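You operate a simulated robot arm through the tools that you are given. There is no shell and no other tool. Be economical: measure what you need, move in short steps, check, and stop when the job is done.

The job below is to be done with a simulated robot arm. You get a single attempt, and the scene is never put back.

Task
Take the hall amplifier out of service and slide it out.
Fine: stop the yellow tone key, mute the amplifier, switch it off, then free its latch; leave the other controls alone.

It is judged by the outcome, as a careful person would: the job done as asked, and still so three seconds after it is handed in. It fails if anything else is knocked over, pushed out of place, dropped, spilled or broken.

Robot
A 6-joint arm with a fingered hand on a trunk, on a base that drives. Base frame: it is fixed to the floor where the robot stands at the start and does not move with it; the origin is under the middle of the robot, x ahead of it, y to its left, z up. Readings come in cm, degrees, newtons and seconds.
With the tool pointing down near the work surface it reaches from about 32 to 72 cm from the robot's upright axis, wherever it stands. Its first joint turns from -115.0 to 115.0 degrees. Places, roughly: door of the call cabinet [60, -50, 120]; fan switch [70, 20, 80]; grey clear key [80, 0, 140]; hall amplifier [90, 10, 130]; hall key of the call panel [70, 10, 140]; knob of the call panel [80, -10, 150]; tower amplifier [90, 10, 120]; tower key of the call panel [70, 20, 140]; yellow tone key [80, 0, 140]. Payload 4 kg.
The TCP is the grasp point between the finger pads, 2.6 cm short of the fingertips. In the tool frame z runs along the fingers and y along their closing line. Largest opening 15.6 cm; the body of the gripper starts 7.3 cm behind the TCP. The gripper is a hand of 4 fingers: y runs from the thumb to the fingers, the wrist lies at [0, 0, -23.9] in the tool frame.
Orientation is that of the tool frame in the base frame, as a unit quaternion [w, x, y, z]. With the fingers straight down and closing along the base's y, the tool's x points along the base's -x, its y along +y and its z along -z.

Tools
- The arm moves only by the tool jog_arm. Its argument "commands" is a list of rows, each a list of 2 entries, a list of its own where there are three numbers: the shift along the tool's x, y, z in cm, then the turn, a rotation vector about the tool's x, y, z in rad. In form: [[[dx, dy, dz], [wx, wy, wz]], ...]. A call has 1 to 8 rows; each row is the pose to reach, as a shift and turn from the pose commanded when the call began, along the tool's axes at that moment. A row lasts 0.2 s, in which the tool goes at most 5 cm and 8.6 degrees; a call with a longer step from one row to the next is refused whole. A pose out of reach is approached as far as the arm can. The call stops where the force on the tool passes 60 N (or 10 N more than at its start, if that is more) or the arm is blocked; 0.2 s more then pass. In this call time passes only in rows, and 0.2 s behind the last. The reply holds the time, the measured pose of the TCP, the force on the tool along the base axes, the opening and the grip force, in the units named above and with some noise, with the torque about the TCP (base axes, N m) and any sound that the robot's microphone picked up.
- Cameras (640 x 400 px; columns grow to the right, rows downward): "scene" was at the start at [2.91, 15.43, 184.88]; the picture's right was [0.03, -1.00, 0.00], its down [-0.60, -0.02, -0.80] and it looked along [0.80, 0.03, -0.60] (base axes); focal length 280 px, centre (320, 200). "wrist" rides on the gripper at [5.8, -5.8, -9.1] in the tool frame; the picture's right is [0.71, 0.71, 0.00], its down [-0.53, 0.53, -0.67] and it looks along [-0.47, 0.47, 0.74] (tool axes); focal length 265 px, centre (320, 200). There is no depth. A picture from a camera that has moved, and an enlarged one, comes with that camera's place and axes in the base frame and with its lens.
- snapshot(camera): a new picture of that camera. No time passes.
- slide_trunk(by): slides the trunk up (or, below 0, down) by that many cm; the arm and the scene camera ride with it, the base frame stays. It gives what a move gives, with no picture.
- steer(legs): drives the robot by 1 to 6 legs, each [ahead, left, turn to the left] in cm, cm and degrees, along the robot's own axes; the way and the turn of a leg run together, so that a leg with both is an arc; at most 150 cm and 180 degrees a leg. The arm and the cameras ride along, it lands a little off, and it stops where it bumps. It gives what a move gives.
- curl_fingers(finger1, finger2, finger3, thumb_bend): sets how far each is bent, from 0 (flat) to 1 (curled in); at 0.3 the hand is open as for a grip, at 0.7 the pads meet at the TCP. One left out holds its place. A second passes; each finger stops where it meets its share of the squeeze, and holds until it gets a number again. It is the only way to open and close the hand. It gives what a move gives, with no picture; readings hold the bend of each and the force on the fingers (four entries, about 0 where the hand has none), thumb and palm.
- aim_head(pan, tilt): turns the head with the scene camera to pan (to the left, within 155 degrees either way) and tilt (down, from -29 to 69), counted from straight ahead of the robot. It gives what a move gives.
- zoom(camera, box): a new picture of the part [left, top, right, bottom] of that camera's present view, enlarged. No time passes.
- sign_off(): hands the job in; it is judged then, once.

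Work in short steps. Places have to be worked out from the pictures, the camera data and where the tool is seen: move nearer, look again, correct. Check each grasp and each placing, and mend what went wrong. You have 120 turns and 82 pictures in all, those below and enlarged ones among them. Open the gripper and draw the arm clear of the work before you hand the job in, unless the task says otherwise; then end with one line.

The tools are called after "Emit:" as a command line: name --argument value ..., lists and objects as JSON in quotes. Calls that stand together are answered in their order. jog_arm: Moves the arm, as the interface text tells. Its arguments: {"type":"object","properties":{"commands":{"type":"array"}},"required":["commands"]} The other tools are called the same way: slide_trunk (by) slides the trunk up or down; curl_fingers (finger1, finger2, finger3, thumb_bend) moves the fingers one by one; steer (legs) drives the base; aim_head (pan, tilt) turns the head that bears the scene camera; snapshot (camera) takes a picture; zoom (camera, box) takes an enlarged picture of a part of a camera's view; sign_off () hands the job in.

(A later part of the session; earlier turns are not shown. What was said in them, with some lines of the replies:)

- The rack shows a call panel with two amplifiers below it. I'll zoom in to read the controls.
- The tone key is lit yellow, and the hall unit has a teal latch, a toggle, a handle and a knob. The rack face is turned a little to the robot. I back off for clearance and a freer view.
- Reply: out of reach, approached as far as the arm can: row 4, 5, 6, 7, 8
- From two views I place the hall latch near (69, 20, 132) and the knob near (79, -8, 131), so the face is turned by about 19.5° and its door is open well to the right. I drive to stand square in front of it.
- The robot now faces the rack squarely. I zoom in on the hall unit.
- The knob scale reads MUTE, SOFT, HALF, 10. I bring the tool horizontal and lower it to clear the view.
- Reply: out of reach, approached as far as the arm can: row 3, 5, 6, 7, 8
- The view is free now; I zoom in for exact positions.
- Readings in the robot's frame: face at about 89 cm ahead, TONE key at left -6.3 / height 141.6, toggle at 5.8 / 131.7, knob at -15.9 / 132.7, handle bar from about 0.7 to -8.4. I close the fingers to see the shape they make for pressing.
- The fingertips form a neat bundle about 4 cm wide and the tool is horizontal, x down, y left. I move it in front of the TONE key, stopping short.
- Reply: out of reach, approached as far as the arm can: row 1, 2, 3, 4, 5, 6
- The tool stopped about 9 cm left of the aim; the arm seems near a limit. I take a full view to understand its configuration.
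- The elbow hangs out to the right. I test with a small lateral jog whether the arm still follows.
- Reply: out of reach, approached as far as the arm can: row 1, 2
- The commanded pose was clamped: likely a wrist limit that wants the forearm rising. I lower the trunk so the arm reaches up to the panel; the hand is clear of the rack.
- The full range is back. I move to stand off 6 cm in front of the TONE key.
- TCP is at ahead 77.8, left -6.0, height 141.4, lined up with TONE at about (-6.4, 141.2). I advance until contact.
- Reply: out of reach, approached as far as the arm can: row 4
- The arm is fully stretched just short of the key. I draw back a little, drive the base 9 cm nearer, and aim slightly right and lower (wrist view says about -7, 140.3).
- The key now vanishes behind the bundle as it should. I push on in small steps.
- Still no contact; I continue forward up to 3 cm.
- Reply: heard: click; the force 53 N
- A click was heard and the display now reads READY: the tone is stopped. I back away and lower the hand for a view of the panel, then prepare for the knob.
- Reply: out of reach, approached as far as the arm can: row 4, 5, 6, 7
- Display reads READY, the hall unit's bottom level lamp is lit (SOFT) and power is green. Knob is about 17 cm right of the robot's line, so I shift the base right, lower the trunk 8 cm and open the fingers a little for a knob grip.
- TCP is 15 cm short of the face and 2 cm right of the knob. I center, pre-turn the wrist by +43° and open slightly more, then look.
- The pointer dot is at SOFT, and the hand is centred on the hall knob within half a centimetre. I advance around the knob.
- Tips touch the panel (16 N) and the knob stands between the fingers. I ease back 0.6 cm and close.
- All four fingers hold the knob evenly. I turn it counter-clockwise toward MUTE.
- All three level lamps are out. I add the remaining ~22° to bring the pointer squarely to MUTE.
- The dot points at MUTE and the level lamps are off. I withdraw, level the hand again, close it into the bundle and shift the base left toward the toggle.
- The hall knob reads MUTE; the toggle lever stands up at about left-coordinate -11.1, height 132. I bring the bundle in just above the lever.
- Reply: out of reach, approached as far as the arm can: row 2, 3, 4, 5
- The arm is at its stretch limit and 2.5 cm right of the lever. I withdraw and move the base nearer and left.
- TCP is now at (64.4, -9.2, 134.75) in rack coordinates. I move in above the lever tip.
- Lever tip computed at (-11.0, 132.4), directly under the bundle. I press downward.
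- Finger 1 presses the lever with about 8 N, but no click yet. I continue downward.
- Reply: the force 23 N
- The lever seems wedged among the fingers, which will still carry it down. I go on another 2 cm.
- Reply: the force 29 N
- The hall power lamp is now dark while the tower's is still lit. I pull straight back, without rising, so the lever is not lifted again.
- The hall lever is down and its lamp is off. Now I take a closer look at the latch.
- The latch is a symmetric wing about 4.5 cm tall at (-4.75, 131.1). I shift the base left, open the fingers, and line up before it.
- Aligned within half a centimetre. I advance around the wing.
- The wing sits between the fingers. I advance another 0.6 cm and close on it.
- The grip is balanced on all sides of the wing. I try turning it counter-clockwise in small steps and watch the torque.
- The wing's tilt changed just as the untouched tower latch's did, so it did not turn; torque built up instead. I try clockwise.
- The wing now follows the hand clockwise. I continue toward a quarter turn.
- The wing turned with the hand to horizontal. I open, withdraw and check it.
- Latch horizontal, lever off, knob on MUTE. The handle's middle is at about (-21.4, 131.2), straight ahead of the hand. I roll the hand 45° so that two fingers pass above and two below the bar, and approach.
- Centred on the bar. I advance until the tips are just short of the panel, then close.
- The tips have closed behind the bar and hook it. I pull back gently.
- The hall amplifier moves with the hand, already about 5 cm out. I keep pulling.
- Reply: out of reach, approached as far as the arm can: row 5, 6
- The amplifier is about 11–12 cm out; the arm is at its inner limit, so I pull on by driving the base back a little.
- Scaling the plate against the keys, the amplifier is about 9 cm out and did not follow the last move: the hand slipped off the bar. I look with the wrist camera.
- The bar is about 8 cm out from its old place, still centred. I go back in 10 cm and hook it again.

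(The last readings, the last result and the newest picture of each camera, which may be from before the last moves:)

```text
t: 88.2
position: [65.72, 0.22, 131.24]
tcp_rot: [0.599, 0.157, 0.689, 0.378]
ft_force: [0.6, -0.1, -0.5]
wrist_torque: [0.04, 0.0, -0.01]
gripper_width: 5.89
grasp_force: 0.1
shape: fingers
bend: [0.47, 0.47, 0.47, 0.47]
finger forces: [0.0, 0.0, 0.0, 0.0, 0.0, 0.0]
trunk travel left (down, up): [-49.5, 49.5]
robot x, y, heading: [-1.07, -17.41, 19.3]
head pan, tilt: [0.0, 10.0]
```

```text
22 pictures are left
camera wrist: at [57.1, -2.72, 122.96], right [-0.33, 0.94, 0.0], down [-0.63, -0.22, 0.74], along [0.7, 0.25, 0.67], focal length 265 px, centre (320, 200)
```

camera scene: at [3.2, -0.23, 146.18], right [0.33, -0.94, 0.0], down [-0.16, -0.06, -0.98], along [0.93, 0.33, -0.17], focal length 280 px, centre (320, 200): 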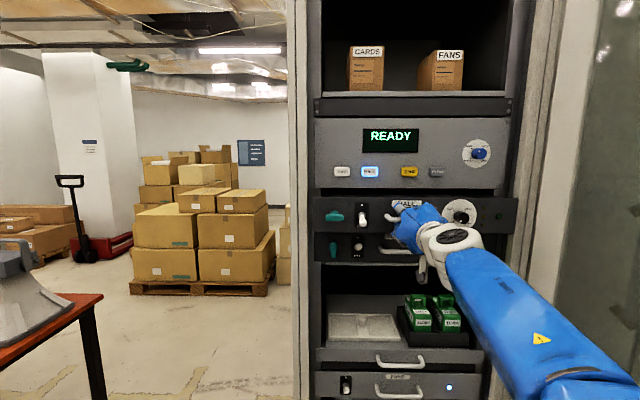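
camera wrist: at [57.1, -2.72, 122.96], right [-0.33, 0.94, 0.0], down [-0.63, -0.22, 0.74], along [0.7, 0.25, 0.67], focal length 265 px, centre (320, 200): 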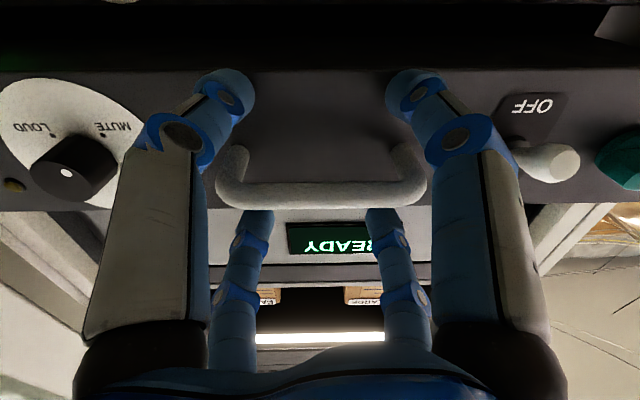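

Same relation to the bar as the first time. I close and pull slowly, watching the force for an end stop.

Emit:
curl_fingers --finger1 0.9 --finger2 0.9 --finger3 0.9 --thumb_bend 0.9

Emit:
jog_arm --commands '[[[0, 0, -0.6], [0, 0, 0]], [[0, 0, -1.2], [0, 0, 0]], [[0, 0, -1.8], [0, 0, 0]], [[0, 0, -2.4], [0, 0, 0]], [[0, 0, -3], [0, 0, 0]]]'

Emit:
snapshot --camera "wrist"

```text
t: 89.2
position: [65.85, 0.22, 131.03]
tcp_rot: [0.599, 0.157, 0.689, 0.377]
ft_force: [2.6, -2.5, -8.9]
wrist_torque: [0.07, 0.0, 0.01]
gripper_width: 0.0
grasp_force: 1.8
shape: fingers
bend: [0.82, 0.83, 0.82, 0.78]
finger forces: [0.0, 0.0, 0.0, 0.1, 3.1, 0.0]
trunk travel left (down, up): [-49.5, 49.5]
robot x, y, heading: [-0.56, -17.71, 19.4]
head pan, tilt: [0.0, 10.0]
```

```text
t: 90.4
position: [64.08, -0.26, 130.33]
tcp_rot: [0.596, 0.159, 0.692, 0.376]
ft_force: [51.0, 16.4, 8.7]
wrist_torque: [-0.05, 0.09, -0.14]
gripper_width: 0.0
grasp_force: 39.4
shape: fingers
bend: [0.79, 0.8, 0.79, 0.75]
finger forces: [19.5, 15.1, 17.2, 0.1, 26.0, 0.0]
trunk travel left (down, up): [-49.5, 49.5]
robot x, y, heading: [-0.7, -17.81, 19.6]
head pan, tilt: [0.0, 10.0]
stopped in row 5: the force on the tool passed its limit at 66 N (the readings are from after the stop); the commanded pose is now the measured one
```

```text
21 pictures are left
camera wrist: at [55.34, -3.24, 122.28], right [-0.33, 0.94, 0.0], down [-0.62, -0.22, 0.75], along [0.71, 0.25, 0.66], focal length 265 px, centre (320, 200)
```

wrist: 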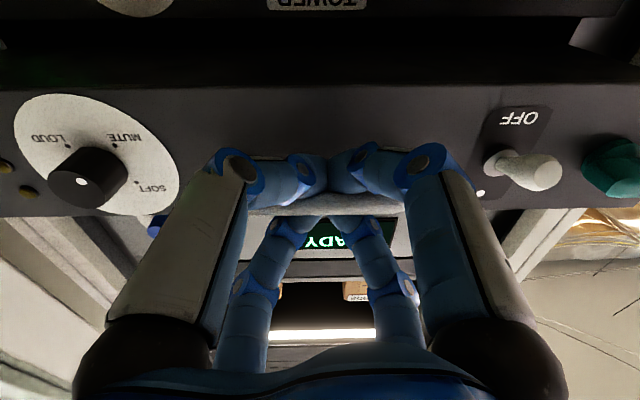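

A hard stop at 66 N: the amplifier is at the end of its slide. I ease the tension, open and withdraw straight back.

Emit:
jog_arm --commands '[[[0, 0, 0.6], [0, 0, 0]], [[0, 0, 1.0], [0, 0, 0]]]'

Emit:
curl_fingers --finger1 0.45 --finger2 0.45 --finger3 0.45 --thumb_bend 0.45

Emit:
jog_arm --commands '[[[0, 0, -1.5], [0, 0, 0]], [[0, 0, -3], [0, 0, 0]], [[0, 0, -4.5], [0, 0, 0]]]'

Emit:
steer --legs '[[-25, 0, 0]]'

Emit:
curl_fingers --finger1 0.3 --finger2 0.3 --finger3 0.3 --thumb_bend 0.3

Emit:
slide_trunk --by -20

Emit:
snapshot --camera "scene"

```text
t: 91.0
position: [64.33, -0.21, 130.56]
tcp_rot: [0.597, 0.158, 0.691, 0.376]
ft_force: [18.2, 3.9, -11.7]
wrist_torque: [-0.03, 0.13, -0.05]
gripper_width: 0.01
grasp_force: 28.0
shape: fingers
bend: [0.8, 0.82, 0.81, 0.76]
finger forces: [0.1, 10.9, 13.0, 0.1, 31.8, 0.0]
trunk travel left (down, up): [-49.5, 49.5]
robot x, y, heading: [-0.8, -17.55, 19.5]
head pan, tilt: [0.0, 10.0]
```

```text
t: 92.0
position: [63.67, -0.23, 131.39]
tcp_rot: [0.6, 0.158, 0.687, 0.378]
ft_force: [0.3, 0.3, -0.9]
wrist_torque: [0.0, 0.04, -0.01]
gripper_width: 6.47
grasp_force: 0.1
shape: fingers
bend: [0.45, 0.45, 0.45, 0.45]
finger forces: [0.0, 0.0, 0.0, 0.0, 0.0, 0.1]
trunk travel left (down, up): [-49.5, 49.5]
robot x, y, heading: [-0.8, -17.84, 19.4]
head pan, tilt: [0.0, 10.0]
```

```text
t: 92.8
position: [59.52, -1.76, 131.27]
tcp_rot: [0.599, 0.156, 0.688, 0.378]
ft_force: [0.0, -0.5, 0.3]
wrist_torque: [0.02, -0.01, -0.02]
gripper_width: 6.47
grasp_force: 0.0
shape: fingers
bend: [0.45, 0.45, 0.45, 0.45]
finger forces: [0.0, 0.1, 0.1, 0.1, 0.1, 0.0]
trunk travel left (down, up): [-49.5, 49.5]
robot x, y, heading: [-1.12, -17.48, 19.5]
head pan, tilt: [0.0, 10.0]
```

```text
t: 96.7
position: [35.64, -10.18, 131.22]
tcp_rot: [0.599, 0.157, 0.688, 0.379]
ft_force: [0.3, -0.1, -0.1]
wrist_torque: [0.02, 0.01, 0.02]
gripper_width: 6.51
grasp_force: 0.1
shape: fingers
bend: [0.45, 0.45, 0.45, 0.45]
finger forces: [0.0, 0.0, 0.0, 0.0, 0.0, 0.0]
trunk travel left (down, up): [-49.5, 49.5]
robot x, y, heading: [-25.69, -26.23, 19.7]
head pan, tilt: [0.0, 10.0]
```

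```text
t: 97.7
position: [35.66, -10.22, 131.2]
tcp_rot: [0.599, 0.157, 0.688, 0.378]
ft_force: [-0.1, -0.1, -1.2]
wrist_torque: [0.01, 0.02, 0.03]
gripper_width: 10.61
grasp_force: 0.0
shape: fingers
bend: [0.3, 0.3, 0.3, 0.3]
finger forces: [0.1, 0.1, 0.1, 0.0, 0.0, 0.0]
trunk travel left (down, up): [-49.5, 49.5]
robot x, y, heading: [-24.88, -26.35, 19.3]
head pan, tilt: [0.0, 10.0]
```

```text
t: 99.8
position: [35.57, -10.3, 111.19]
tcp_rot: [0.599, 0.157, 0.688, 0.378]
ft_force: [-0.3, 0.3, -0.2]
wrist_torque: [0.02, -0.01, -0.01]
gripper_width: 10.61
grasp_force: 0.1
shape: fingers
bend: [0.3, 0.3, 0.3, 0.3]
finger forces: [0.0, 0.0, 0.0, 0.0, 0.0, 0.0]
trunk travel left (down, up): [-29.5, 69.5]
robot x, y, heading: [-24.44, -26.06, 19.8]
head pan, tilt: [0.0, 10.0]
```

```text
20 pictures are left
camera scene: at [-26.93, -10.88, 126.19], right [0.33, -0.94, 0.0], down [-0.16, -0.06, -0.98], along [0.93, 0.33, -0.17], focal length 280 px, centre (320, 200)
```

scene: 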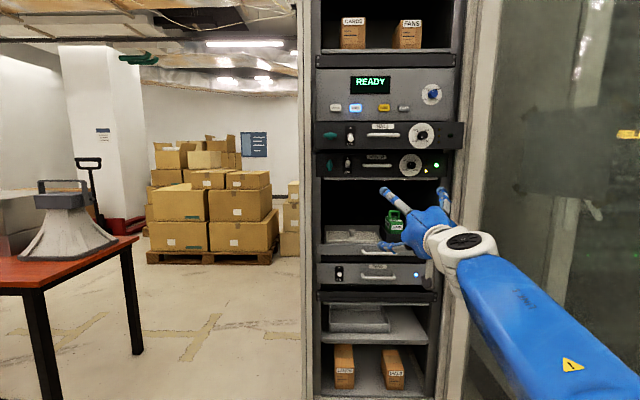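

I check the final state up close.

Emit:
zoom --camera "scene" --box '[306, 65, 474, 185]'

```text
3.33 times, centred on (390, 125) of scene
camera zoom: at [-26.93, -10.88, 126.19], right [0.33, -0.94, 0.0], down [-0.16, -0.06, -0.98], along [0.93, 0.33, -0.17], focal length 934 px, centre (87, 450)
```

zoom: 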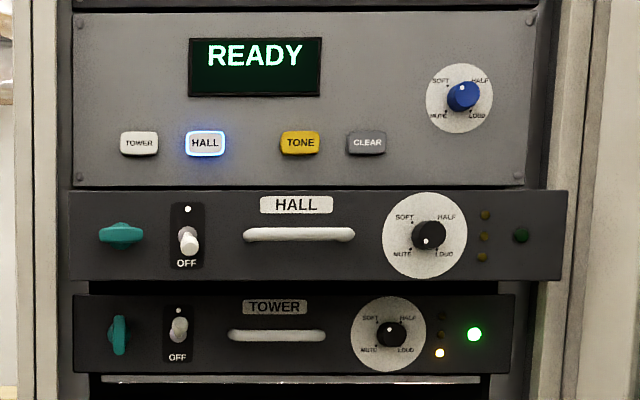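

The final check shows tone stopped, knob on MUTE, lever off, latch turned and the hall amplifier out to its stop, with the other controls unchanged. The hand is open and clear, so I hand in.

Emit:
sign_off

```text
The job is handed in.
```

The hall amplifier is out of service and slid out to its stop, about 12 cm: the tone is stopped, the knob is on MUTE, the power is off and the latch is free. The other controls were left as they were.
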